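You operate a simulated robot arm through the tools that you are given. There is no shell and no other tool. Be economical: measure what you need, move in short steps, check, and stop when the job is done.

You run a simulated two-armed robot. Do the job below in one go: nothing can be reset, and whatever is moved stays where it is left.

## Task
Tidy up after tea: fold the napkin, shut the jar, carry the tray off with the yellow mug.
Fine: napkin in half on the side table; lid back on the jar; tray in both hands to the counter over the cups cupboard, plate aboard. Set down upright: what you pick out.

It is judged by the outcome, as a careful person would: the job done as asked, and still so three seconds after it is handed in. It fails if anything else is knocked over, pushed out of place, dropped, spilled or broken. Lids that push on must go on centred and level and be pressed home; caps that screw on are set level and turned clockwise until they are tight. Flat cloth is picked up by pressing the open fingertips on it (5 to 10 N) and closing them slowly along it; thin cloth reads only 2 to 8 mm in the jaws.

## Robot
Two 7-joint arms with two-finger parallel grippers on one trunk, on a base that drives. Base frame: it is fixed to the floor where the robot stands at the start and does not move with it; the origin is under the middle of the robot, x ahead of it, y to its left, z up. Lengths are in m, angles in rad, forces in N, time in s.
The left shoulder is at the start at [0.11, 0.169, 1.361], the right one opposite. With the tool pointing down near the work surface each hand reaches from about 0.36 to 0.7 m from the robot's upright axis, wherever it stands, measured 20 degrees to its own side. Places, roughly: inside of the bamboo tray [0.5, 0.6, 0.7]; plant counter [0.6, -0.4, 0.8]; top of the side table [0.6, 0.4, 0.7]. Payload 1.57 kg a hand.
The TCP of each hand is the grasp point between the finger pads, 0.03 m short of the fingertips. In the tool frame z runs along the fingers and y along their closing line. Largest opening 0.08 m; finger width 0.017, thickness 0.012; the body of the gripper, 0.04 by 0.082 m, starts 0.08 m behind the TCP.
Orientation is that of the tool frame in the base frame, as a unit quaternion [w, x, y, z]. With the fingers straight down and closing along the base's y, the tool's x points along the base's -x, its y along +y and its z along -z.

## Interface
- The arms move only by the tool nudge_tool. It takes "left_plan", "right_plan" or both (then of equal length, played together; a hand with none holds still); each is one flat list of numbers, 7 for each row, row after row: the turn, a rotation vector about the base's x, y, z in units of 45 degrees (1.0 is 45 degrees), then the shift along the base's x, y, z in units of 150 mm (1.0 is 150 mm), then the gripper command, from -1 (shut) to 1 (fully open), values between in proportion. In form: [wx, wy, wz, dx, dy, dz, jaw, wx, wy, wz, dx, dy, dz, jaw, ...]. A call has 1 to 20 rows; each row is the pose to reach, as a shift and turn from the pose commanded when the call began. A call with a number of a shift or a turn outside -1 to 1 is refused whole. A row lasts 0.2 s, in which the tool goes at most 0.05 m and 0.15 rad; a call with a longer step from one row to the next is refused whole, and so is a gripper value outside its range. A pose out of reach is approached as far as the arm can. The call stops where the force on the tool passes 50 N (or 10 N more than at its start, if that is more) or the arm is blocked; 0.2 s more then pass. Each finger travels about 0.072 m/s and halts on what it meets, pressing with about 40 N; the grip force reading is that of the motor and also rises with nothing between the fingers. The clock runs only during rows and for 0.2 s after the last one: add rows that repeat a pose to give the fingers time. The reply holds the time, the measured pose of the TCP, the force on the tool along the base axes, the opening and the grip force, in the units named above and with some noise, with the torque about the TCP (base axes, N m) and any sound that the robot's microphone picked up.
- Cameras (640 x 400 px; columns grow to the right, rows downward): "scene" is now at [0.1484, -0.0086, 1.5311]; the picture's right is [-0.13, -0.99, 0.00], its down [-0.86, 0.12, -0.50] and it looks along [0.49, -0.07, -0.87] (base axes); focal length 225 px, centre (320, 200). "left" rides on the left gripper at [0.072, 0.007, -0.122] in its tool frame; the picture's right is [-0.09, 1.00, 0.00], its down [-0.84, -0.08, -0.54] and it looks along [-0.54, -0.05, 0.84] (tool axes); focal length 238 px, centre (320, 200). "right" rides on the right gripper at [0.072, -0.007, -0.122] in its tool frame; the picture's right is [0.09, 1.00, 0.00], its down [-0.84, 0.08, -0.54] and it looks along [-0.54, 0.05, 0.84] (tool axes); focal length 238 px, centre (320, 200). There is no depth. A picture from a camera that has moved, and an enlarged one, comes with that camera's place and axes in the base frame and with its lens.
- grab_frame(camera): a new picture of that camera. The clock stands still meanwhile.
- move_column(by): slides the trunk up (or, below 0, down) by that many m; the arms and the scene camera ride with it, the base frame stays. It gives what a move gives, with no picture.
- roll_base(legs): drives the robot by 1 to 6 legs, each [ahead, left, turn to the left] in m, m and rad, along the robot's own axes; the way and the turn of a leg run together, so that a leg with both is an arc; at most 1.5 m and 3.142 rad a leg. The arms and the cameras ride along, it lands a little off, and it stops where it bumps. It gives what a move gives.
- turn_head(pan, tilt): turns the head with the scene camera to pan (to the left, within 1.501 rad either way) and tilt (down, from -0.506 to 1.204), counted from straight ahead of the robot. It gives what a move gives.
- zoom(camera, box): a new picture of the part [left, top, right, bottom] of that camera's present view, enlarged. The clock stands still meanwhile.
- finish_job(): hands the job in; it is judged then, once.

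Work in short steps. Places have to be worked out from the pictures, the camera data and where the tool is seen: move nearer, look again, correct. Check each grasp and each placing, and mend what went wrong. You have 120 turns and 100 pictures in all, those below and enlarged ones among them. Open the grippers and draw the arms clear of the work before you hand the job in, unless the task says otherwise; then end with one line.

The tools are called after "Call:" by a JSON object that holds its "op" and its "data". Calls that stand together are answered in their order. nudge_tool: Moves the arms, as the interface text tells. Its arguments: {"type":"object","properties":{"left_plan":{"type":"array","items":{"type":"number"}},"right_plan":{"type":"array","items":{"type":"number"}}},"required":[]} The other tools are called the same way: move_column (by) slides the trunk up or down; roll_base (legs) drives the base; turn_head (pan, tilt) turns the head that bears the scene camera; grab_frame (camera) takes a picture; zoom (camera, box) takes an enlarged picture of a part of a camera's view; finish_job () hands the job in.

At the start:

```text
time_s: 0.0
left_tool_pos: [0.5509, 0.4908, 1.0747]
left_ee_rot: [0.0, 0.0, 1.0, 0.0]
left_contact_force: [-0.4, -0.4, -0.2]
left_torque: [-0.01, 0.0, 0.02]
left_grip_width: 0.08
left_gripper_force: 0.0
right_tool_pos: [0.7108, -0.0153, 0.9782]
right_ee_rot: [-0.001, 0.0, 1.0, 0.0]
right_contact_force: [0.0, 0.8, -0.1]
right_torque: [0.03, 0.01, 0.03]
right_grip_width: 0.0801
right_gripper_force: 0.0
trunk travel left (down, up): [-0.675, 0.215]
robot x, y, heading: [-0.0021, -0.0012, 0.005]
head pan, tilt: [-0.134, 1.051]
```

scene: 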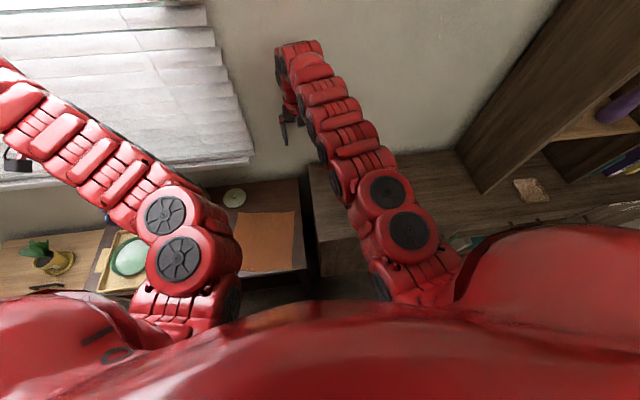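
right: 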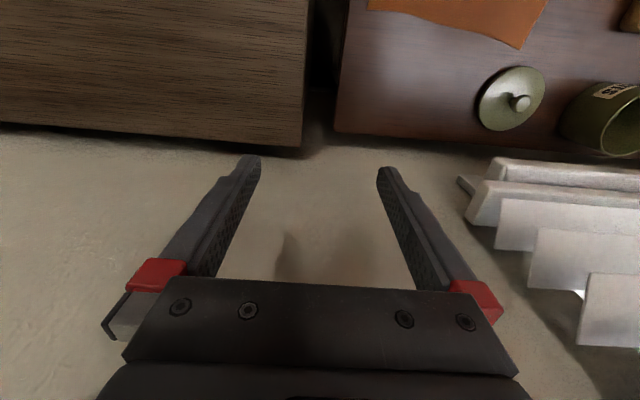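
left: 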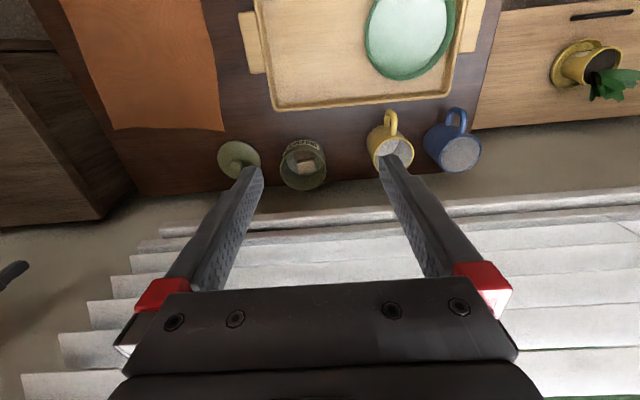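

The left camera shows napkin, tray with plate, lid, jar and both mugs on the side table. I look around for the counters and the cups cupboard.

Call:
{"op": "turn_head", "data": {"pan": -0.9, "tilt": 0.5}}

Call:
{"op": "grab_frame", "data": {"camera": "scene"}}

Call:
{"op": "turn_head", "data": {"pan": 0.9, "tilt": 0.6}}

Call:
{"op": "grab_frame", "data": {"camera": "scene"}}

```text
time_s: 1.1
left_tool_pos: [0.5512, 0.4909, 1.0752]
left_ee_rot: [0.0, 0.001, 1.0, 0.001]
left_contact_force: [-0.3, 0.3, 0.0]
left_torque: [-0.01, 0.0, 0.01]
left_grip_width: 0.0798
left_gripper_force: 0.0
right_tool_pos: [0.7105, -0.0151, 0.9773]
right_ee_rot: [0.0, 0.0, 1.0, 0.0]
right_contact_force: [-0.5, -0.4, 0.7]
right_torque: [-0.02, 0.03, 0.01]
right_grip_width: 0.0799
right_gripper_force: 0.0
trunk travel left (down, up): [-0.675, 0.215]
robot x, y, heading: [-0.0011, -0.0007, 0.003]
head pan, tilt: [-0.901, 0.499]
```

```text
96 pictures are left
camera scene: at [0.1391, -0.0709, 1.5756], right [-0.78, -0.62, 0.0], down [-0.3, 0.38, -0.88], along [0.55, -0.69, -0.48], focal length 225 px, centre (320, 200)
```

scene: 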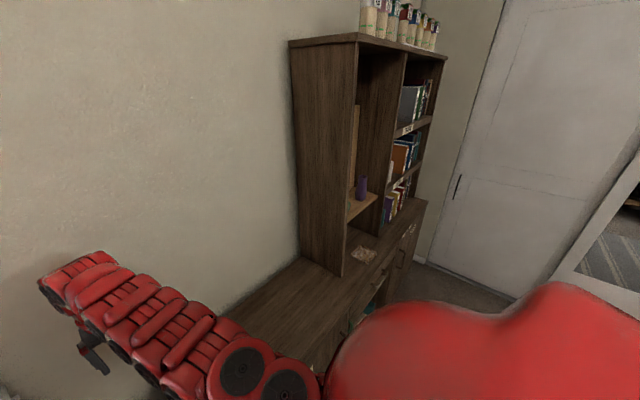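

```text
time_s: 2.9
left_tool_pos: [0.5519, 0.49, 1.077]
left_ee_rot: [0.0, 0.0, 1.0, 0.0]
left_contact_force: [-0.1, -0.3, 0.4]
left_torque: [-0.03, -0.02, 0.0]
left_grip_width: 0.0797
left_gripper_force: 0.0
right_tool_pos: [0.7098, -0.0149, 0.9787]
right_ee_rot: [0.0, 0.001, 1.0, 0.0]
right_contact_force: [-0.7, 0.8, -0.1]
right_torque: [0.02, 0.03, -0.01]
right_grip_width: 0.0801
right_gripper_force: 0.1
trunk travel left (down, up): [-0.675, 0.215]
robot x, y, heading: [-0.0017, 0.0013, -0.001]
head pan, tilt: [0.901, 0.6]
```

```text
95 pictures are left
camera scene: at [0.1375, 0.0695, 1.5665], right [0.78, -0.62, 0.0], down [-0.35, -0.44, -0.82], along [0.51, 0.65, -0.57], focal length 225 px, centre (320, 200)
```

scene: 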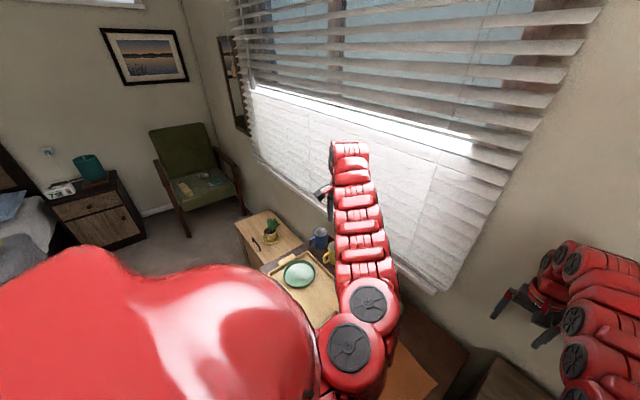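

A dark counter with cupboards is to the right; the light cabinet with a plant is to the left. I back off to see the fronts of both.

Call:
{"op": "roll_base", "data": {"legs": [[-0.7, 0, 0]]}}

Call:
{"op": "turn_head", "data": {"pan": -0.6, "tilt": 0.5}}

Call:
{"op": "grab_frame", "data": {"camera": "scene"}}

Call:
{"op": "turn_head", "data": {"pan": 0.5, "tilt": 0.5}}

Call:
{"op": "grab_frame", "data": {"camera": "scene"}}

```text
time_s: 6.7
left_tool_pos: [-0.1497, 0.4866, 1.075]
left_ee_rot: [0.0, -0.002, 1.0, 0.0]
left_contact_force: [0.0, -0.8, 0.0]
left_torque: [0.0, 0.06, 0.01]
left_grip_width: 0.0801
left_gripper_force: 0.0
right_tool_pos: [0.0094, -0.0173, 0.9795]
right_ee_rot: [-0.001, -0.001, 1.0, 0.0]
right_contact_force: [-1.0, 0.3, 0.5]
right_torque: [0.06, -0.07, 0.03]
right_grip_width: 0.0799
right_gripper_force: 0.1
trunk travel left (down, up): [-0.675, 0.215]
robot x, y, heading: [-0.7001, -0.0022, 0.003]
head pan, tilt: [0.901, 0.6]
```

```text
time_s: 8.3
left_tool_pos: [-0.1501, 0.4859, 1.0758]
left_ee_rot: [0.0, -0.002, 1.0, 0.0]
left_contact_force: [-0.2, -0.6, -0.3]
left_torque: [0.01, 0.03, 0.01]
left_grip_width: 0.0802
left_gripper_force: 0.0
right_tool_pos: [0.0121, -0.0191, 0.9785]
right_ee_rot: [-0.001, -0.001, 1.0, 0.0]
right_contact_force: [-0.3, -0.3, -0.4]
right_torque: [-0.02, 0.0, -0.02]
right_grip_width: 0.0802
right_gripper_force: 0.0
trunk travel left (down, up): [-0.675, 0.215]
robot x, y, heading: [-0.6992, -0.0094, 0.003]
head pan, tilt: [-0.6, 0.499]
```

```text
94 pictures are left
camera scene: at [-0.5416, -0.0557, 1.5756], right [-0.56, -0.83, 0.0], down [-0.4, 0.27, -0.88], along [0.73, -0.49, -0.48], focal length 225 px, centre (320, 200)
```

scene: 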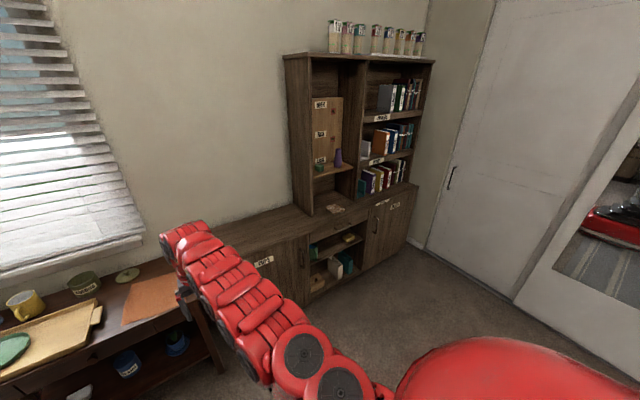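

```text
time_s: 9.7
left_tool_pos: [-0.1501, 0.4865, 1.0752]
left_ee_rot: [-0.001, -0.002, 1.0, 0.0]
left_contact_force: [-0.5, 0.3, 0.2]
left_torque: [0.01, 0.01, 0.01]
left_grip_width: 0.08
left_gripper_force: 0.0
right_tool_pos: [0.0107, -0.0194, 0.9774]
right_ee_rot: [0.0, -0.001, 1.0, 0.0]
right_contact_force: [-0.1, -0.1, -0.9]
right_torque: [0.02, -0.03, 0.01]
right_grip_width: 0.0801
right_gripper_force: 0.3
trunk travel left (down, up): [-0.675, 0.215]
robot x, y, heading: [-0.7019, -0.005, 0.004]
head pan, tilt: [0.499, 0.499]
```

```text
93 pictures are left
camera scene: at [-0.5371, 0.0391, 1.5756], right [0.48, -0.88, 0.0], down [-0.42, -0.23, -0.88], along [0.77, 0.42, -0.48], focal length 225 px, centre (320, 200)
```

scene: 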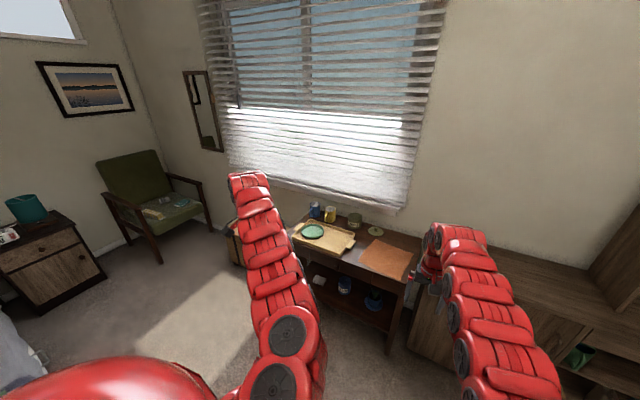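

Labels are on the cupboard doors; I zoom in to read them.

Call:
{"op": "turn_head", "data": {"pan": -0.5, "tilt": 0.6}}

Call:
{"op": "zoom", "data": {"camera": "scene", "box": [220, 130, 420, 260]}}

```text
time_s: 10.9
left_tool_pos: [-0.148, 0.4869, 1.0752]
left_ee_rot: [0.0, -0.001, 1.0, 0.0]
left_contact_force: [-0.4, 0.2, 0.4]
left_torque: [0.01, 0.0, 0.0]
left_grip_width: 0.0801
left_gripper_force: 0.0
right_tool_pos: [0.0117, -0.0183, 0.9788]
right_ee_rot: [0.0, -0.001, 1.0, 0.0]
right_contact_force: [0.0, -0.2, -0.4]
right_torque: [0.02, -0.01, -0.02]
right_grip_width: 0.08
right_gripper_force: 0.1
trunk travel left (down, up): [-0.675, 0.215]
robot x, y, heading: [-0.7013, -0.0062, -0.002]
head pan, tilt: [-0.499, 0.6]
```

```text
3.08 times, centred on (320, 195) of scene
camera zoom: at [-0.5391, -0.0466, 1.5665], right [-0.48, -0.88, 0.0], down [-0.5, 0.27, -0.83], along [0.73, -0.39, -0.56], focal length 692 px, centre (320, 215)
```

zoom: 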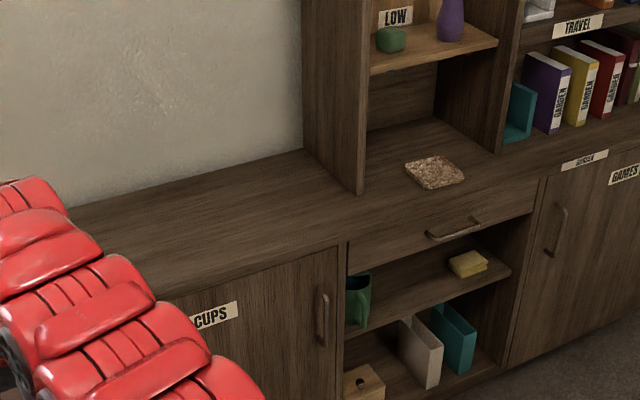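

The label CUPS is on the left door of the dark counter, so the tray goes on the bare stretch at about y -0.1..-0.5. I drive back to the side table, a bit to the left, for close views.

Call:
{"op": "roll_base", "data": {"legs": [[0.65, 0.2, 0]]}}

Call:
{"op": "turn_head", "data": {"pan": 0.0, "tilt": 0.95}}

Call:
{"op": "grab_frame", "data": {"camera": "scene"}}

Call:
{"op": "grab_frame", "data": {"camera": "right"}}

Call:
{"op": "grab_frame", "data": {"camera": "left"}}

```text
time_s: 14.7
left_tool_pos: [0.5166, 0.6769, 1.0757]
left_ee_rot: [0.0, 0.004, 1.0, 0.0]
left_contact_force: [-0.4, -0.7, 0.3]
left_torque: [0.02, 0.01, -0.02]
left_grip_width: 0.0799
left_gripper_force: 0.0
right_tool_pos: [0.6724, 0.1707, 0.9779]
right_ee_rot: [0.0, 0.003, 1.0, 0.0]
right_contact_force: [0.2, -0.5, -0.6]
right_torque: [0.07, -0.01, 0.0]
right_grip_width: 0.0801
right_gripper_force: 0.1
trunk travel left (down, up): [-0.675, 0.215]
robot x, y, heading: [-0.0407, 0.1932, -0.01]
head pan, tilt: [-0.499, 0.6]
```

```text
time_s: 15.7
left_tool_pos: [0.5183, 0.6784, 1.0758]
left_ee_rot: [0.0, 0.003, 1.0, 0.0]
left_contact_force: [0.4, -0.1, 0.0]
left_torque: [-0.03, 0.05, 0.02]
left_grip_width: 0.0801
left_gripper_force: 0.0
right_tool_pos: [0.6734, 0.1728, 0.9787]
right_ee_rot: [0.0, 0.004, 1.0, 0.0]
right_contact_force: [-0.4, 0.4, -0.8]
right_torque: [0.0, 0.0, -0.01]
right_grip_width: 0.08
right_gripper_force: 0.0
trunk travel left (down, up): [-0.675, 0.215]
robot x, y, heading: [-0.0386, 0.1881, -0.004]
head pan, tilt: [0.0, 0.949]
```

```text
91 pictures are left
camera scene: at [0.1177, 0.1906, 1.5382], right [-0.01, -1.0, 0.0], down [-0.81, 0.01, -0.58], along [0.58, 0.0, -0.81], focal length 225 px, centre (320, 200)
```

scene: 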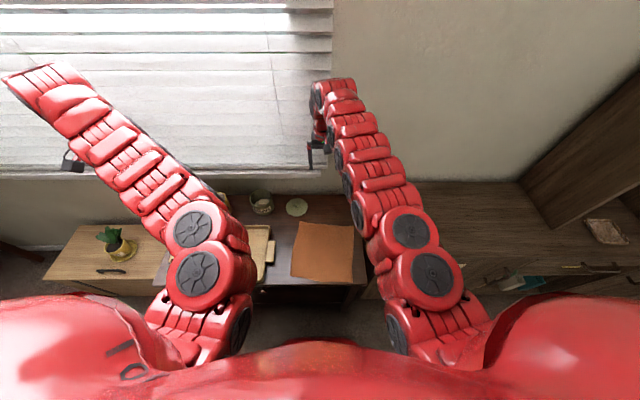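

```text
90 pictures are left
camera right: at [0.602, 0.1658, 1.1], right [-0.09, 1.0, 0.0], down [0.84, 0.07, 0.54], along [0.54, 0.05, -0.84], focal length 238 px, centre (320, 200)
```

right: 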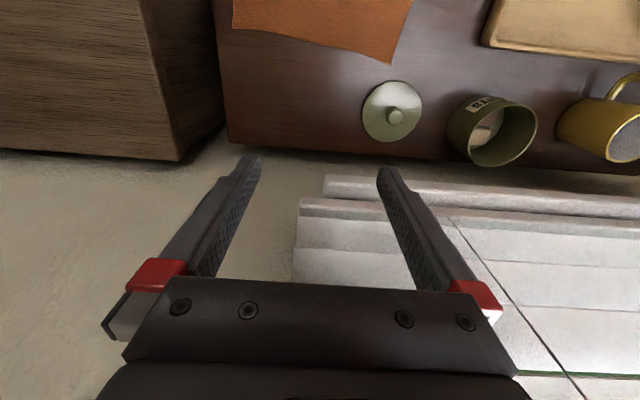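

```text
89 pictures are left
camera left: at [0.4457, 0.6851, 1.1981], right [0.1, 1.0, 0.0], down [0.84, -0.08, 0.54], along [0.54, -0.05, -0.84], focal length 238 px, centre (320, 200)
```

left: 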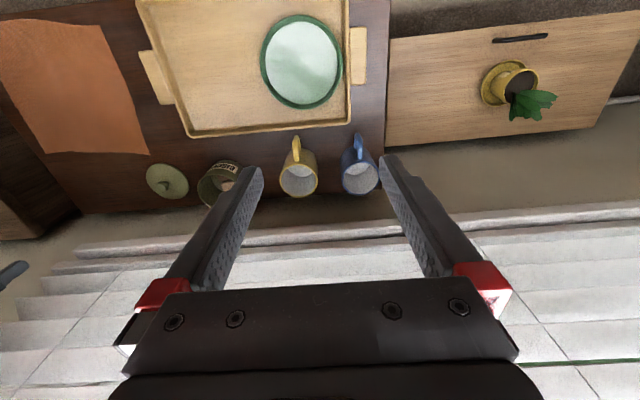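

I zoom on the jar and lid to judge whether it screws or pushes, and get exact places.

Call:
{"op": "zoom", "data": {"camera": "right", "box": [340, 60, 640, 200]}}

Call:
{"op": "zoom", "data": {"camera": "left", "box": [130, 0, 400, 200]}}

```text
2.13 times, centred on (490, 130) of right
camera zoom: at [0.602, 0.1658, 1.1], right [-0.09, 1.0, 0.0], down [0.84, 0.07, 0.54], along [0.54, 0.05, -0.84], focal length 508 px, centre (-43, 349)
```

zoom: 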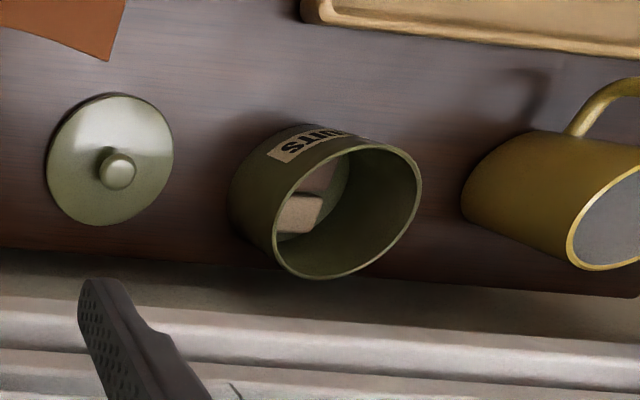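

```text
2.00 times, centred on (265, 100) of left
camera zoom: at [0.4457, 0.6851, 1.1981], right [0.1, 1.0, 0.0], down [0.84, -0.08, 0.54], along [0.54, -0.05, -0.84], focal length 477 px, centre (430, 400)
```

zoom: 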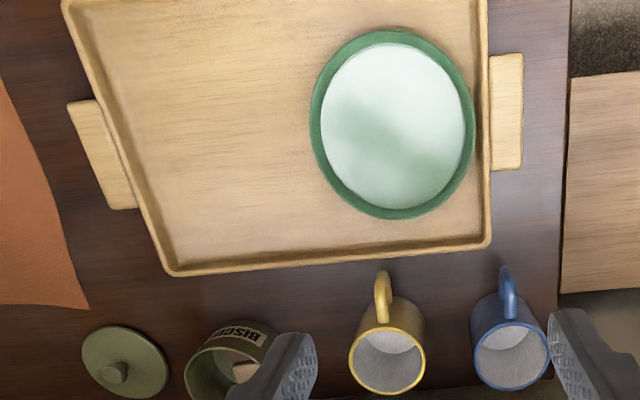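

The jar (BISCUITS) has a plain push-on lid. I put the knob at [0.683,0.295,0.713], jar rim centre at [0.688,0.448,0.752], mug at [0.665,0.621], tray handles at y≈0.375/0.757 and x≈0.463, and napkin corners at about (.61,.275), (.58,.05), (.35,.07), (.37,.30). First the napkin: I bring both hands over its near corners.

Call:
{"op": "nudge_tool", "data": {"left_plan": [0, 0, 0, -0.075, -0.227, -0.12, 0, 0, 0, 0, -0.15, -0.455, -0.25, 0, 0, 0, 0, -0.225, -0.68, -0.37, 0, 0, 0, 0, -0.3, -0.91, -0.5, 0], "right_plan": [0, 0, 0, -0.17, -0.04, -0.07, 0, 0, 0, 0, -0.34, -0.075, -0.14, 0, 0, 0, 0, -0.51, -0.11, -0.21, 0, 0, 0, 0, -0.68, -0.15, -0.28, 0]}}

Call:
{"op": "nudge_tool", "data": {"left_plan": [0, 0, 0, -0.075, -0.227, -0.12, 0, 0, 0, 0, -0.15, -0.455, -0.25, 0, 0, 0, 0, -0.225, -0.68, -0.37, 0, 0, 0, 0, -0.3, -0.91, -0.5, 0], "right_plan": [0, 0, 0, -0.17, -0.04, -0.07, 0, 0, 0, 0, -0.34, -0.075, -0.14, 0, 0, 0, 0, -0.51, -0.11, -0.21, 0, 0, 0, 0, -0.68, -0.15, -0.28, 0]}}

Call:
{"op": "nudge_tool", "data": {"left_plan": [0, 0, 0, -0.075, -0.227, -0.12, 0, 0, 0, 0, -0.15, -0.455, -0.25, 0, 0, 0, 0, -0.225, -0.68, -0.37, 0, 0, 0, 0, -0.3, -0.91, -0.5, 0], "right_plan": [0, 0, 0, -0.17, -0.04, -0.07, 0, 0, 0, 0, -0.34, -0.075, -0.14, 0, 0, 0, 0, -0.51, -0.11, -0.21, 0, 0, 0, 0, -0.68, -0.15, -0.28, 0]}}

Call:
{"op": "grab_frame", "data": {"camera": "left"}}

Call:
{"op": "grab_frame", "data": {"camera": "right"}}

```text
time_s: 16.7
left_tool_pos: [0.509, 0.6505, 1.0611]
left_ee_rot: [-0.001, 0.004, 1.0, 0.0]
left_contact_force: [0.5, -1.1, 0.3]
left_torque: [0.01, 0.0, 0.0]
left_grip_width: 0.0396
left_gripper_force: 0.1
left hand out of reach, approached as far as the arm can: row 1, 2, 3, 4
right_tool_pos: [0.5889, 0.1537, 0.9303]
right_ee_rot: [-0.001, 0.003, 1.0, -0.001]
right_contact_force: [0.1, 0.3, 0.9]
right_torque: [0.01, 0.04, 0.01]
right_grip_width: 0.0402
right_gripper_force: 0.1
right hand out of reach, approached as far as the arm can: row 4
trunk travel left (down, up): [-0.675, 0.215]
robot x, y, heading: [-0.036, 0.1918, -0.008]
head pan, tilt: [0.0, 0.949]
```

```text
time_s: 17.7
left_tool_pos: [0.5089, 0.6511, 1.062]
left_ee_rot: [0.0, 0.003, 1.0, 0.0]
left_contact_force: [-0.2, 0.5, -0.2]
left_torque: [0.02, 0.0, -0.02]
left_grip_width: 0.0396
left_gripper_force: 0.1
left hand out of reach, approached as far as the arm can: row 1, 2, 3, 4
right_tool_pos: [0.5679, 0.1509, 0.8624]
right_ee_rot: [-0.001, 0.003, 1.0, 0.0]
right_contact_force: [0.1, 0.2, -0.7]
right_torque: [0.01, -0.02, -0.01]
right_grip_width: 0.04
right_gripper_force: 0.1
right hand out of reach, approached as far as the arm can: row 1, 2, 3, 4
trunk travel left (down, up): [-0.675, 0.215]
robot x, y, heading: [-0.039, 0.1888, -0.008]
head pan, tilt: [0.0, 0.949]
```

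```text
time_s: 18.7
left_tool_pos: [0.5079, 0.6521, 1.0622]
left_ee_rot: [0.0, 0.002, 1.0, 0.0]
left_contact_force: [1.0, 0.5, -1.0]
left_torque: [0.01, 0.03, 0.01]
left_grip_width: 0.0396
left_gripper_force: 0.1
left hand out of reach, approached as far as the arm can: row 1, 2, 3, 4
right_tool_pos: [0.5172, 0.1435, 0.7822]
right_ee_rot: [-0.001, 0.002, 1.0, 0.0]
right_contact_force: [-0.9, 0.2, 0.3]
right_torque: [0.01, 0.0, -0.01]
right_grip_width: 0.0399
right_gripper_force: 0.0
right hand out of reach, approached as far as the arm can: row 1, 2, 3, 4
trunk travel left (down, up): [-0.675, 0.215]
robot x, y, heading: [-0.0383, 0.1916, -0.012]
head pan, tilt: [0.0, 0.949]
```

```text
86 pictures are left
camera left: at [0.4366, 0.6586, 1.1843], right [0.1, 1.0, 0.0], down [0.84, -0.08, 0.54], along [0.54, -0.05, -0.84], focal length 238 px, centre (320, 200)
```

left: 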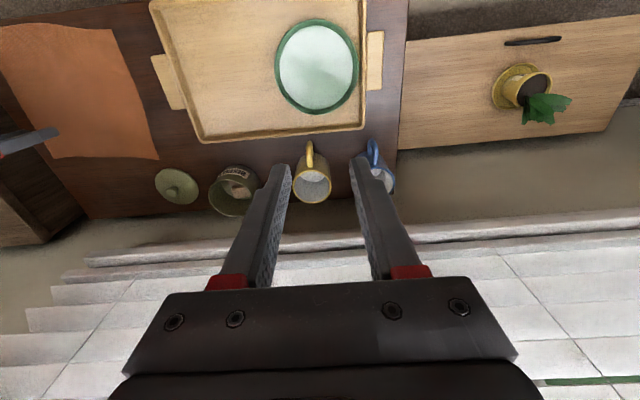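

```text
85 pictures are left
camera right: at [0.4466, 0.1368, 0.9042], right [-0.09, 1.0, 0.0], down [0.84, 0.07, 0.54], along [0.54, 0.05, -0.84], focal length 238 px, centre (320, 200)
```

right: 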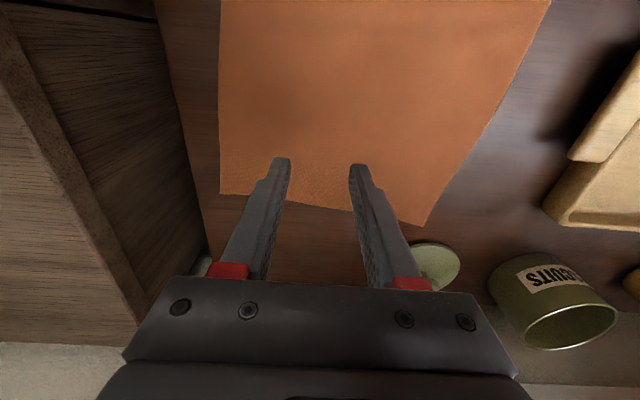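

At high z the arms cannot come close in; they can lower down. I back up 5 cm and lower the left hand first, then move it in over the napkin.

Call:
{"op": "roll_base", "data": {"legs": [[-0.05, 0, 0]]}}

Call:
{"op": "nudge_tool", "data": {"left_plan": [0, 0, 0, 0, -0.2, -0.25, 0, 0, 0, 0, 0, -0.4, -0.5, 0, 0, 0, 0, 0, -0.6, -0.75, 0, 0, 0, 0, 0, -0.8, -1.0, 0]}}

Call:
{"op": "nudge_tool", "data": {"left_plan": [0, 0, 0, -0.1, -0.25, -0.1, 0, 0, 0, 0, -0.2, -0.5, -0.2, 0, 0, 0, 0, -0.3, -0.75, -0.3, 0, 0, 0, 0, -0.4, -1.0, -0.4, 0]}}

```text
time_s: 19.6
left_tool_pos: [0.4598, 0.651, 1.0612]
left_ee_rot: [-0.001, 0.004, 1.0, 0.0]
left_contact_force: [-0.6, 0.1, -0.7]
left_torque: [-0.02, 0.03, 0.0]
left_grip_width: 0.0399
left_gripper_force: 0.0
right_tool_pos: [0.469, 0.1422, 0.7826]
right_ee_rot: [-0.001, 0.003, 1.0, 0.0]
right_contact_force: [0.1, 0.5, 0.0]
right_torque: [0.0, 0.0, -0.01]
right_grip_width: 0.04
right_gripper_force: 0.1
trunk travel left (down, up): [-0.675, 0.215]
robot x, y, heading: [-0.083, 0.1922, -0.009]
head pan, tilt: [0.0, 0.949]
```

```text
time_s: 20.6
left_tool_pos: [0.4599, 0.6506, 1.0619]
left_ee_rot: [-0.001, 0.004, 1.0, 0.0]
left_contact_force: [0.9, 0.5, 0.4]
left_torque: [0.02, 0.02, 0.0]
left_grip_width: 0.04
left_gripper_force: 0.0
left hand out of reach, approached as far as the arm can: row 1, 2, 3, 4
right_tool_pos: [0.4681, 0.1423, 0.7819]
right_ee_rot: [-0.001, 0.004, 1.0, 0.0]
right_contact_force: [-0.2, -0.4, -0.7]
right_torque: [-0.01, -0.01, 0.05]
right_grip_width: 0.0399
right_gripper_force: 0.0
trunk travel left (down, up): [-0.675, 0.215]
robot x, y, heading: [-0.0846, 0.1911, -0.007]
head pan, tilt: [0.0, 0.949]
```

```text
time_s: 21.6
left_tool_pos: [0.4598, 0.6517, 1.0607]
left_ee_rot: [0.0, 0.004, 1.0, -0.001]
left_contact_force: [-0.2, -0.1, -0.6]
left_torque: [-0.02, 0.04, -0.02]
left_grip_width: 0.0404
left_gripper_force: 0.1
left hand out of reach, approached as far as the arm can: row 1, 2, 3, 4
right_tool_pos: [0.4685, 0.1431, 0.7824]
right_ee_rot: [-0.001, 0.003, 1.0, 0.0]
right_contact_force: [0.0, 0.8, 0.6]
right_torque: [0.01, 0.01, 0.03]
right_grip_width: 0.0397
right_gripper_force: 0.0
trunk travel left (down, up): [-0.675, 0.215]
robot x, y, heading: [-0.0894, 0.1944, -0.01]
head pan, tilt: [0.0, 0.949]
```

The left arm is stuck at some limit; I test a pure downward and then a pure y step.

Call:
{"op": "nudge_tool", "data": {"left_plan": [0, 0, 0, 0, 0, -0.3, 0, 0, 0, 0, 0, 0, -0.6, 0]}}

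Call:
{"op": "nudge_tool", "data": {"left_plan": [0, 0, 0, 0, -0.3, 0, 0, 0, 0, 0, 0, -0.6, 0, 0]}}

Call:
{"op": "nudge_tool", "data": {"left_plan": [0, 0, 0, 0.3, 0, 0, 0, 0, 0, 0, 0.6, 0, 0, 0]}}

```text
time_s: 22.2
left_tool_pos: [0.4972, 0.6469, 0.9563]
left_ee_rot: [-0.001, 0.004, 1.0, -0.001]
left_contact_force: [0.8, -0.5, -1.6]
left_torque: [-0.03, 0.07, 0.05]
left_grip_width: 0.0397
left_gripper_force: 0.0
left hand out of reach, approached as far as the arm can: row 1, 2
right_tool_pos: [0.4692, 0.142, 0.7807]
right_ee_rot: [-0.001, 0.004, 1.0, -0.001]
right_contact_force: [0.5, -0.2, -0.5]
right_torque: [0.02, 0.04, -0.02]
right_grip_width: 0.04
right_gripper_force: 0.1
trunk travel left (down, up): [-0.675, 0.215]
robot x, y, heading: [-0.0864, 0.193, -0.01]
head pan, tilt: [0.0, 0.949]
```

```text
time_s: 22.8
left_tool_pos: [0.508, 0.5951, 0.9559]
left_ee_rot: [-0.002, 0.004, 1.0, -0.001]
left_contact_force: [0.2, 0.4, 0.3]
left_torque: [-0.02, 0.01, 0.02]
left_grip_width: 0.0401
left_gripper_force: 0.0
left hand out of reach, approached as far as the arm can: row 1, 2
right_tool_pos: [0.4685, 0.1432, 0.7826]
right_ee_rot: [-0.001, 0.004, 1.0, -0.001]
right_contact_force: [-1.0, 0.6, -0.2]
right_torque: [-0.02, -0.01, 0.01]
right_grip_width: 0.0402
right_gripper_force: 0.0
trunk travel left (down, up): [-0.675, 0.215]
robot x, y, heading: [-0.0873, 0.1914, -0.005]
head pan, tilt: [0.0, 0.949]
```

```text
time_s: 23.4
left_tool_pos: [0.5966, 0.5921, 0.9556]
left_ee_rot: [0.001, 0.007, 1.0, -0.002]
left_contact_force: [1.0, -2.1, 0.2]
left_torque: [0.24, 0.11, 0.04]
left_grip_width: 0.0401
left_gripper_force: 0.0
right_tool_pos: [0.4678, 0.1428, 0.783]
right_ee_rot: [0.0, 0.005, 1.0, -0.001]
right_contact_force: [0.5, -0.4, 1.2]
right_torque: [-0.03, -0.05, -0.05]
right_grip_width: 0.0399
right_gripper_force: 0.1
trunk travel left (down, up): [-0.675, 0.215]
robot x, y, heading: [-0.0864, 0.1918, -0.01]
head pan, tilt: [0.0, 0.949]
```

It's an inner limit that grows with height above the surface. Raising the trunk gives room: I raise it 0.13 (hands ride along).

Call:
{"op": "move_column", "data": {"by": 0.13}}

Call:
{"op": "nudge_tool", "data": {"left_plan": [0, 0, 0, 0, -0.2, -0.25, 0, 0, 0, 0, 0, -0.4, -0.5, 0, 0, 0, 0, 0, -0.6, -0.75, 0, 0, 0, 0, 0, -0.8, -1.0, 0]}}

Call:
{"op": "nudge_tool", "data": {"left_plan": [0, 0, 0, -0.1, -0.25, -0.1, 0, 0, 0, 0, -0.2, -0.5, -0.2, 0, 0, 0, 0, -0.3, -0.75, -0.3, 0, 0, 0, 0, -0.4, -1.0, -0.4, 0]}}

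```text
time_s: 25.0
left_tool_pos: [0.5953, 0.5964, 1.0873]
left_ee_rot: [0.0, 0.003, 1.0, 0.0]
left_contact_force: [0.0, -0.2, -0.5]
left_torque: [0.02, 0.03, 0.01]
left_grip_width: 0.0398
left_gripper_force: 0.1
right_tool_pos: [0.4685, 0.143, 0.9125]
right_ee_rot: [0.0, 0.003, 1.0, 0.0]
right_contact_force: [0.1, -0.3, 0.3]
right_torque: [0.01, -0.01, -0.02]
right_grip_width: 0.04
right_gripper_force: 0.0
trunk travel left (down, up): [-0.805, 0.085]
robot x, y, heading: [-0.0866, 0.1916, -0.005]
head pan, tilt: [0.0, 0.949]
```

```text
time_s: 26.0
left_tool_pos: [0.5965, 0.475, 0.9379]
left_ee_rot: [0.0, 0.003, 1.0, 0.0]
left_contact_force: [0.0, 0.3, 0.2]
left_torque: [0.0, 0.0, 0.0]
left_grip_width: 0.04
left_gripper_force: 0.1
right_tool_pos: [0.4688, 0.1408, 0.9121]
right_ee_rot: [-0.001, 0.003, 1.0, -0.001]
right_contact_force: [0.3, 0.2, -0.4]
right_torque: [-0.05, -0.01, 0.01]
right_grip_width: 0.0399
right_gripper_force: 0.0
trunk travel left (down, up): [-0.805, 0.085]
robot x, y, heading: [-0.0852, 0.1903, -0.008]
head pan, tilt: [0.0, 0.949]
```

```text
time_s: 27.0
left_tool_pos: [0.5387, 0.3255, 0.8771]
left_ee_rot: [0.0, 0.004, 1.0, 0.001]
left_contact_force: [0.1, 0.5, 0.3]
left_torque: [-0.02, -0.03, -0.01]
left_grip_width: 0.0399
left_gripper_force: 0.0
right_tool_pos: [0.4688, 0.1421, 0.9123]
right_ee_rot: [-0.001, 0.004, 1.0, 0.0]
right_contact_force: [-1.1, 0.1, 0.1]
right_torque: [0.0, 0.0, -0.03]
right_grip_width: 0.0399
right_gripper_force: 0.0
trunk travel left (down, up): [-0.805, 0.085]
robot x, y, heading: [-0.085, 0.1913, -0.007]
head pan, tilt: [0.0, 0.949]
```

Works. Next both hands to just above the near corners (z 0.78).

Call:
{"op": "nudge_tool", "data": {"left_plan": [0, 0, 0, -0.2, -0.1, -0.16, 0, 0, 0, 0, -0.5, -0.19, -0.33, 0, 0, 0, 0, -0.75, -0.29, -0.49, 0, 0, 0, 0, -0.98, -0.385, -0.65, 0], "right_plan": [0, 0, 0, -0.15, -0.06, -0.22, 0, 0, 0, 0, -0.33, -0.12, -0.44, 0, 0, 0, 0, -0.5, -0.19, -0.66, 0, 0, 0, 0, -0.67, -0.25, -0.88, 0]}}

Call:
{"op": "grab_frame", "data": {"camera": "left"}}

Call:
{"op": "grab_frame", "data": {"camera": "right"}}

Call:
{"op": "grab_frame", "data": {"camera": "scene"}}

```text
refused: row 2 steps farther than a row can; nothing moved
```

```text
84 pictures are left
camera left: at [0.4657, 0.3332, 0.9988], right [0.1, 1.0, 0.0], down [0.84, -0.08, 0.54], along [0.54, -0.05, -0.84], focal length 238 px, centre (320, 200)
```

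left: 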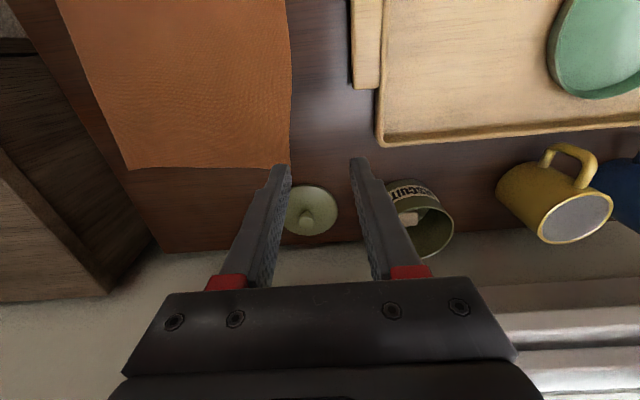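

```text
83 pictures are left
camera right: at [0.3974, 0.1358, 1.0345], right [-0.08, 1.0, 0.0], down [0.84, 0.07, 0.54], along [0.54, 0.05, -0.84], focal length 238 px, centre (320, 200)
```

right: 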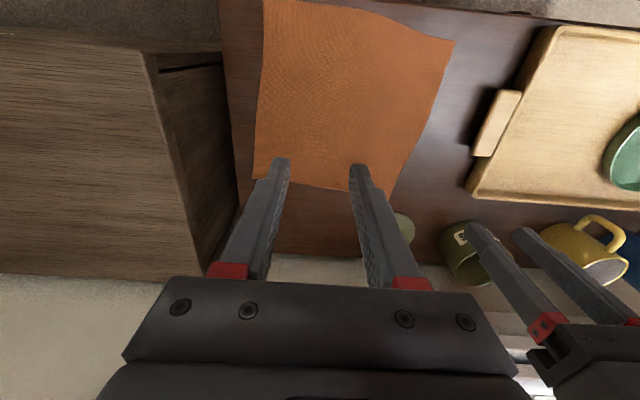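

```text
82 pictures are left
camera scene: at [0.0683, 0.1893, 1.6682], right [-0.01, -1.0, 0.0], down [-0.81, 0.01, -0.58], along [0.58, 0.0, -0.81], focal length 225 px, centre (320, 200)
```

scene: 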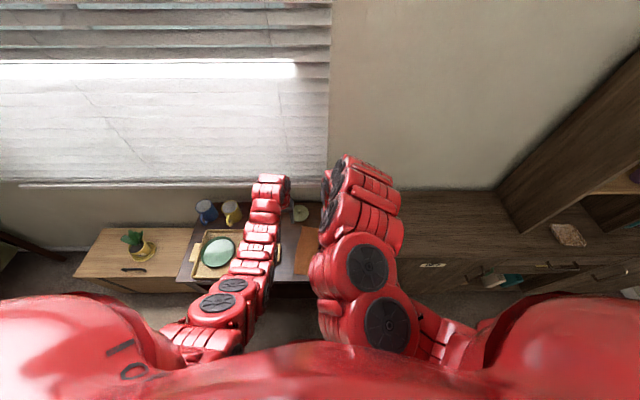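

Refined corners: near-right (.358,.071), near-left (.378,.299), far-left (.594,.279), far-right (.584,.048). I move both hands above the near corners.

Call:
{"op": "nudge_tool", "data": {"left_plan": [0, 0, 0, -0.19, -0.074, -0.13, 0, 0, 0, 0, -0.38, -0.148, -0.26, 0, 0, 0, 0, -0.57, -0.222, -0.39, 0, 0, 0, 0, -0.76, -0.296, -0.52, 0, 0, 0, 0, -0.95, -0.37, -0.65, 0], "right_plan": [0, 0, 0, -0.122, -0.052, -0.176, 0, 0, 0, 0, -0.244, -0.104, -0.352, 0, 0, 0, 0, -0.366, -0.156, -0.528, 0, 0, 0, 0, -0.488, -0.208, -0.704, 0, 0, 0, 0, -0.61, -0.26, -0.88, 0]}}

Call:
{"op": "grab_frame", "data": {"camera": "left"}}

Call:
{"op": "grab_frame", "data": {"camera": "right"}}

```text
time_s: 28.2
left_tool_pos: [0.3938, 0.2709, 0.7789]
left_ee_rot: [0.001, 0.004, 1.0, 0.0]
left_contact_force: [1.1, -0.1, 0.0]
left_torque: [0.02, 0.0, 0.02]
left_grip_width: 0.0398
left_gripper_force: 0.0
right_tool_pos: [0.3781, 0.1016, 0.7793]
right_ee_rot: [-0.001, 0.003, 1.0, 0.0]
right_contact_force: [0.2, -0.7, -0.4]
right_torque: [-0.02, 0.02, 0.0]
right_grip_width: 0.0397
right_gripper_force: 0.0
right hand out of reach, approached as far as the arm can: row 1, 2, 3, 4, 5
trunk travel left (down, up): [-0.805, 0.085]
robot x, y, heading: [-0.0888, 0.1879, -0.005]
head pan, tilt: [0.0, 0.949]
```

```text
81 pictures are left
camera left: at [0.3223, 0.2776, 0.9009], right [0.1, 1.0, 0.0], down [0.84, -0.08, 0.54], along [0.54, -0.05, -0.84], focal length 238 px, centre (320, 200)
```

left: 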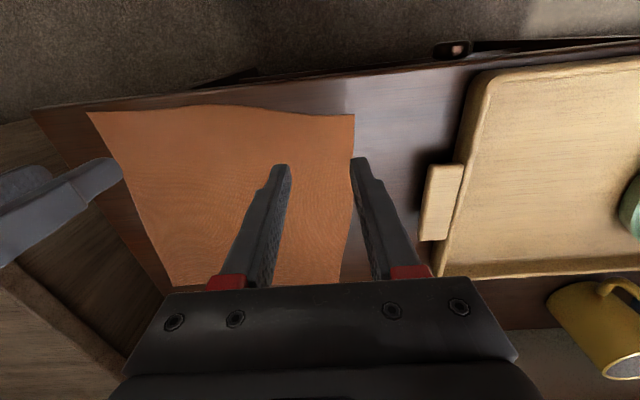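

```text
80 pictures are left
camera right: at [0.3073, 0.0963, 0.9012], right [-0.09, 1.0, 0.0], down [0.84, 0.07, 0.54], along [0.54, 0.05, -0.84], focal length 238 px, centre (320, 200)
```

right: 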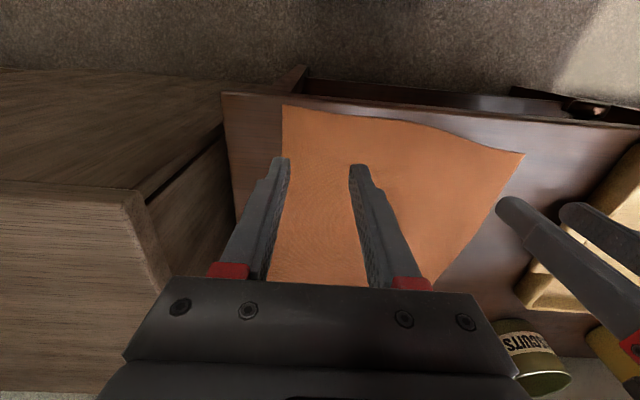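

Both fingers straddle near corners; I shift each 1 cm inward and descend to just above the cloth.

Call:
{"op": "nudge_tool", "data": {"left_plan": [0, 0, 0, 0, -0.07, -0.13, 0, 0, 0, 0, 0, -0.07, -0.27, 0, 0, 0, 0, 0, -0.07, -0.3, 0], "right_plan": [0, 0, 0, -0.02, 0.08, -0.13, 0, 0, 0, 0, -0.03, 0.08, -0.27, 0, 0, 0, 0, -0.03, 0.08, -0.3, 0]}}

Call:
{"op": "nudge_tool", "data": {"left_plan": [0, 0, 0, 0, 0, -0.02, 0, 0, 0, 0, 0, 0, -0.04, 0, 0, 0, 0, 0, 0, -0.06, 0], "right_plan": [0, 0, 0, 0, 0, -0.02, 0, 0, 0, 0, 0, 0, -0.04, 0, 0, 0, 0, 0, 0, -0.06, 0]}}

```text
time_s: 29.0
left_tool_pos: [0.3935, 0.2599, 0.7333]
left_ee_rot: [0.0, 0.003, 1.0, 0.001]
left_contact_force: [-0.8, 0.2, 0.6]
left_torque: [0.0, 0.03, 0.0]
left_grip_width: 0.0402
left_gripper_force: 0.0
right_tool_pos: [0.3752, 0.1154, 0.7342]
right_ee_rot: [-0.002, 0.004, 1.0, 0.0]
right_contact_force: [-0.6, 0.0, 0.0]
right_torque: [0.0, -0.01, 0.0]
right_grip_width: 0.0401
right_gripper_force: 0.0
trunk travel left (down, up): [-0.805, 0.085]
robot x, y, heading: [-0.0863, 0.1922, -0.004]
head pan, tilt: [0.0, 0.949]
```

```text
time_s: 29.8
left_tool_pos: [0.3934, 0.2599, 0.7249]
left_ee_rot: [0.001, 0.004, 1.0, 0.0]
left_contact_force: [0.0, -1.2, -0.4]
left_torque: [-0.02, 0.0, 0.02]
left_grip_width: 0.0402
left_gripper_force: 0.1
right_tool_pos: [0.3749, 0.1151, 0.7243]
right_ee_rot: [0.0, 0.003, 1.0, 0.0]
right_contact_force: [0.1, -1.5, 0.1]
right_torque: [-0.02, 0.0, 0.01]
right_grip_width: 0.04
right_gripper_force: 0.1
trunk travel left (down, up): [-0.805, 0.085]
robot x, y, heading: [-0.0869, 0.193, -0.008]
head pan, tilt: [0.0, 0.949]
```

No contact yet; continue down in 1.5 mm steps.

Call:
{"op": "nudge_tool", "data": {"left_plan": [0, 0, 0, 0, 0, -0.01, 0, 0, 0, 0, 0, 0, -0.02, 0, 0, 0, 0, 0, 0, -0.03, 0], "right_plan": [0, 0, 0, 0, 0, -0.01, 0, 0, 0, 0, 0, 0, -0.02, 0, 0, 0, 0, 0, 0, -0.03, 0]}}

Call:
{"op": "nudge_tool", "data": {"left_plan": [0, 0, 0, 0, 0, -0.01, 0, 0, 0, 0, 0, 0, -0.02, 0], "right_plan": [0, 0, 0, 0, 0, -0.01, 0, 0, 0, 0, 0, 0, -0.02, 0]}}

```text
time_s: 30.6
left_tool_pos: [0.3923, 0.2596, 0.7213]
left_ee_rot: [0.0, 0.004, 1.0, 0.0]
left_contact_force: [0.9, 0.1, -0.1]
left_torque: [0.01, -0.05, 0.01]
left_grip_width: 0.0398
left_gripper_force: 0.2
right_tool_pos: [0.3751, 0.1151, 0.7197]
right_ee_rot: [-0.002, 0.005, 1.0, 0.0]
right_contact_force: [0.2, 0.0, -0.6]
right_torque: [0.0, -0.01, 0.0]
right_grip_width: 0.0397
right_gripper_force: 0.1
trunk travel left (down, up): [-0.805, 0.085]
robot x, y, heading: [-0.0867, 0.1925, -0.0]
head pan, tilt: [0.0, 0.949]
```

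```text
time_s: 31.2
left_tool_pos: [0.393, 0.2592, 0.7176]
left_ee_rot: [0.0, 0.003, 1.0, 0.0]
left_contact_force: [-1.0, 0.1, -0.3]
left_torque: [0.01, -0.03, 0.02]
left_grip_width: 0.0401
left_gripper_force: 0.1
right_tool_pos: [0.3753, 0.1148, 0.717]
right_ee_rot: [-0.002, 0.003, 1.0, 0.001]
right_contact_force: [0.1, 0.1, -0.2]
right_torque: [0.04, -0.01, -0.03]
right_grip_width: 0.0401
right_gripper_force: 0.1
trunk travel left (down, up): [-0.805, 0.085]
robot x, y, heading: [-0.0846, 0.1907, -0.005]
head pan, tilt: [0.0, 0.949]
```

Call:
{"op": "nudge_tool", "data": {"left_plan": [0, 0, 0, 0, 0, -0.01, 0, 0, 0, 0, 0, 0, -0.02, 0], "right_plan": [0, 0, 0, 0, 0, -0.01, 0, 0, 0, 0, 0, 0, -0.02, 0]}}

Call:
{"op": "nudge_tool", "data": {"left_plan": [0, 0, 0, 0, 0, -0.01, 0, 0, 0, 0, 0, 0, -0.02, 0], "right_plan": [0, 0, 0, 0, 0, -0.01, 0, 0, 0, 0, 0, 0, -0.02, 0]}}

Call:
{"op": "grab_frame", "data": {"camera": "right"}}

```text
time_s: 31.8
left_tool_pos: [0.394, 0.2598, 0.7138]
left_ee_rot: [0.0, 0.004, 1.0, 0.0]
left_contact_force: [-0.4, -0.3, -0.5]
left_torque: [0.0, -0.02, -0.06]
left_grip_width: 0.0403
left_gripper_force: 0.0
right_tool_pos: [0.3749, 0.1162, 0.7131]
right_ee_rot: [-0.001, 0.003, 1.0, 0.0]
right_contact_force: [-0.1, 0.5, 0.3]
right_torque: [0.02, 0.03, 0.03]
right_grip_width: 0.0399
right_gripper_force: 0.1
trunk travel left (down, up): [-0.805, 0.085]
robot x, y, heading: [-0.0868, 0.1904, -0.009]
head pan, tilt: [0.0, 0.949]
```

```text
time_s: 32.4
left_tool_pos: [0.3929, 0.2599, 0.7111]
left_ee_rot: [-0.001, 0.004, 1.0, 0.001]
left_contact_force: [0.3, -0.6, -0.8]
left_torque: [0.03, 0.01, -0.04]
left_grip_width: 0.0401
left_gripper_force: 0.2
right_tool_pos: [0.3754, 0.1164, 0.7109]
right_ee_rot: [0.0, 0.003, 1.0, 0.0]
right_contact_force: [-0.1, -0.6, 1.2]
right_torque: [-0.03, -0.05, 0.0]
right_grip_width: 0.0399
right_gripper_force: 0.0
trunk travel left (down, up): [-0.805, 0.085]
robot x, y, heading: [-0.0858, 0.1905, -0.007]
head pan, tilt: [0.0, 0.949]
```

```text
79 pictures are left
camera right: at [0.3043, 0.1104, 0.8331], right [-0.08, 1.0, 0.0], down [0.84, 0.07, 0.54], along [0.54, 0.05, -0.84], focal length 238 px, centre (320, 200)
```

right: 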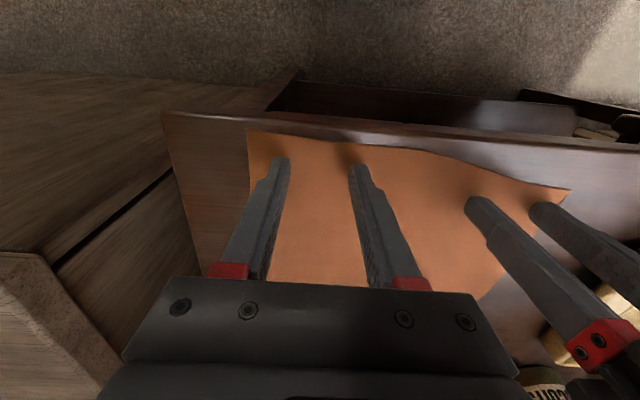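

Tips are close above the cloth; continue.

Call:
{"op": "nudge_tool", "data": {"left_plan": [0, 0, 0, 0, 0, -0.01, 0, 0, 0, 0, 0, 0, -0.02, 0, 0, 0, 0, 0, 0, -0.02, 0], "right_plan": [0, 0, 0, 0, 0, -0.01, 0, 0, 0, 0, 0, 0, -0.02, 0, 0, 0, 0, 0, 0, -0.02, 0]}}

Call:
{"op": "nudge_tool", "data": {"left_plan": [0, 0, 0, 0, 0, -0.01, 0, 0, 0, 0, 0, 0, -0.02, 0, 0, 0, 0, 0, 0, -0.02, 0], "right_plan": [0, 0, 0, 0, 0, -0.01, 0, 0, 0, 0, 0, 0, -0.02, 0, 0, 0, 0, 0, 0, -0.02, 0]}}

```text
time_s: 33.2
left_tool_pos: [0.3927, 0.2605, 0.7106]
left_ee_rot: [0.002, 0.004, 1.0, -0.001]
left_contact_force: [0.1, 0.6, 6.0]
left_torque: [0.11, 0.03, 0.0]
left_grip_width: 0.0398
left_gripper_force: 0.2
right_tool_pos: [0.3756, 0.1166, 0.7112]
right_ee_rot: [0.003, 0.005, 1.0, 0.001]
right_contact_force: [-5.7, -4.6, 37.9]
right_torque: [-0.54, 0.28, -0.1]
right_grip_width: 0.0402
right_gripper_force: 0.1
trunk travel left (down, up): [-0.805, 0.085]
robot x, y, heading: [-0.089, 0.1906, -0.004]
head pan, tilt: [0.0, 0.949]
stopped in row 3 (right hand): the force on the tool passed its limit at 52 N (the readings are from after the stop); the commanded pose is now the measured one
```

```text
time_s: 33.5
left_tool_pos: [0.3926, 0.2591, 0.7111]
left_ee_rot: [0.004, 0.004, 1.0, 0.001]
left_contact_force: [-0.7, 1.1, 8.9]
left_torque: [0.08, 0.06, 0.01]
left_grip_width: 0.04
left_gripper_force: 0.1
right_tool_pos: [0.3757, 0.1157, 0.7119]
right_ee_rot: [0.003, 0.005, 1.0, 0.002]
right_contact_force: [-7.4, -4.2, 39.5]
right_torque: [-0.74, 0.37, -0.1]
right_grip_width: 0.0402
right_gripper_force: 0.4
trunk travel left (down, up): [-0.805, 0.085]
robot x, y, heading: [-0.0872, 0.1913, -0.011]
head pan, tilt: [0.0, 0.949]
stopped in row 1 (right hand): the force on the tool passed its limit at 52 N (the readings are from after the stop); the commanded pose is now the measured one
```

Contact at TCP z≈0.711 (table at ~0.681). Left reads 9 N, good; I relieve the right to the same range.

Call:
{"op": "nudge_tool", "data": {"right_plan": [0, 0, 0, 0, 0, 0.01, 0, 0, 0, 0, 0, 0, 0.02, 0]}}

```text
time_s: 34.1
left_tool_pos: [0.3929, 0.2586, 0.7111]
left_ee_rot: [0.005, 0.004, 1.0, 0.001]
left_contact_force: [-7.5, 1.1, 40.2]
left_torque: [0.26, 0.33, 0.03]
left_grip_width: 0.0399
left_gripper_force: 0.1
right_tool_pos: [0.3763, 0.1152, 0.7116]
right_ee_rot: [0.002, 0.005, 1.0, 0.002]
right_contact_force: [0.0, 0.2, -0.1]
right_torque: [0.03, 0.01, -0.05]
right_grip_width: 0.0401
right_gripper_force: 0.0
trunk travel left (down, up): [-0.805, 0.085]
robot x, y, heading: [-0.0883, 0.1897, -0.009]
head pan, tilt: [0.0, 0.949]
```

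Stiff contact: adjust left up 1.5 mm and right down 0.7 mm.

Call:
{"op": "nudge_tool", "data": {"left_plan": [0, 0, 0, 0, 0, 0.01, 0, 0, 0, 0, 0, 0, 0.01, 0], "right_plan": [0, 0, 0, 0, 0, -0.007, 0, 0, 0, 0, 0, 0, -0.007, 0]}}

```text
time_s: 34.7
left_tool_pos: [0.3935, 0.259, 0.711]
left_ee_rot: [0.001, 0.004, 1.0, 0.0]
left_contact_force: [2.0, -1.2, 10.9]
left_torque: [0.14, -0.02, -0.04]
left_grip_width: 0.0397
left_gripper_force: 0.1
right_tool_pos: [0.3773, 0.1159, 0.712]
right_ee_rot: [0.001, 0.005, 1.0, 0.0]
right_contact_force: [-3.6, -1.0, 13.2]
right_torque: [-0.2, 0.12, -0.05]
right_grip_width: 0.0399
right_gripper_force: 0.2
trunk travel left (down, up): [-0.805, 0.085]
robot x, y, heading: [-0.0898, 0.1917, -0.007]
head pan, tilt: [0.0, 0.949]
```

About 11–13 N; ease a hair and close slowly along the cloth.

Call:
{"op": "nudge_tool", "data": {"left_plan": [0, 0, 0, 0, 0, 0.002, -0.1, 0, 0, 0, 0, 0, 0.002, -0.2, 0, 0, 0, 0, 0, 0.002, -0.3, 0, 0, 0, 0, 0, 0.002, -0.4, 0, 0, 0, 0, 0, 0.002, -0.5, 0, 0, 0, 0, 0, 0.002, -0.6, 0, 0, 0, 0, 0, 0.002, -0.7, 0, 0, 0, 0, 0, 0.002, -0.8, 0, 0, 0, 0, 0, 0.002, -0.9, 0, 0, 0, 0, 0, 0.002, -1, 0, 0, 0, 0, 0, 0.002, -1, 0, 0, 0, 0, 0, 0.002, -1], "right_plan": [0, 0, 0, 0, 0, 0.003, -0.1, 0, 0, 0, 0, 0, 0.003, -0.2, 0, 0, 0, 0, 0, 0.003, -0.3, 0, 0, 0, 0, 0, 0.003, -0.4, 0, 0, 0, 0, 0, 0.003, -0.5, 0, 0, 0, 0, 0, 0.003, -0.6, 0, 0, 0, 0, 0, 0.003, -0.7, 0, 0, 0, 0, 0, 0.003, -0.8, 0, 0, 0, 0, 0, 0.003, -0.9, 0, 0, 0, 0, 0, 0.003, -1, 0, 0, 0, 0, 0, 0.003, -1, 0, 0, 0, 0, 0, 0.003, -1]}}

Call:
{"op": "grab_frame", "data": {"camera": "right"}}

Call:
{"op": "grab_frame", "data": {"camera": "left"}}

```text
time_s: 37.3
left_tool_pos: [0.3935, 0.2591, 0.7109]
left_ee_rot: [0.003, 0.005, 1.0, -0.001]
left_contact_force: [-1.2, -4.3, 3.8]
left_torque: [-0.16, 0.04, 0.0]
left_grip_width: 0.002
left_gripper_force: 23.5
right_tool_pos: [0.378, 0.1158, 0.7114]
right_ee_rot: [0.002, 0.004, 1.0, 0.001]
right_contact_force: [0.1, 5.3, 7.4]
right_torque: [0.13, 0.04, -0.07]
right_grip_width: 0.0017
right_gripper_force: 23.8
trunk travel left (down, up): [-0.805, 0.085]
robot x, y, heading: [-0.0858, 0.1928, -0.006]
head pan, tilt: [0.0, 0.949]
```

```text
78 pictures are left
camera right: at [0.3059, 0.1104, 0.8326], right [-0.08, 1.0, 0.0], down [0.84, 0.07, 0.55], along [0.54, 0.05, -0.84], focal length 238 px, centre (320, 200)
```

right: 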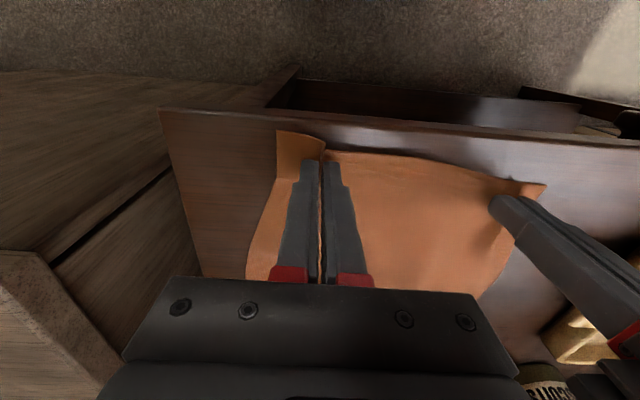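

```text
77 pictures are left
camera left: at [0.3212, 0.2668, 0.8332], right [0.1, 0.99, 0.0], down [0.83, -0.08, 0.54], along [0.54, -0.05, -0.84], focal length 238 px, centre (320, 200)
```

left: 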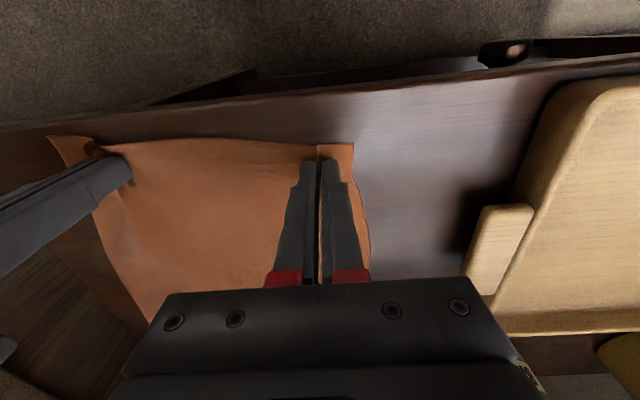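

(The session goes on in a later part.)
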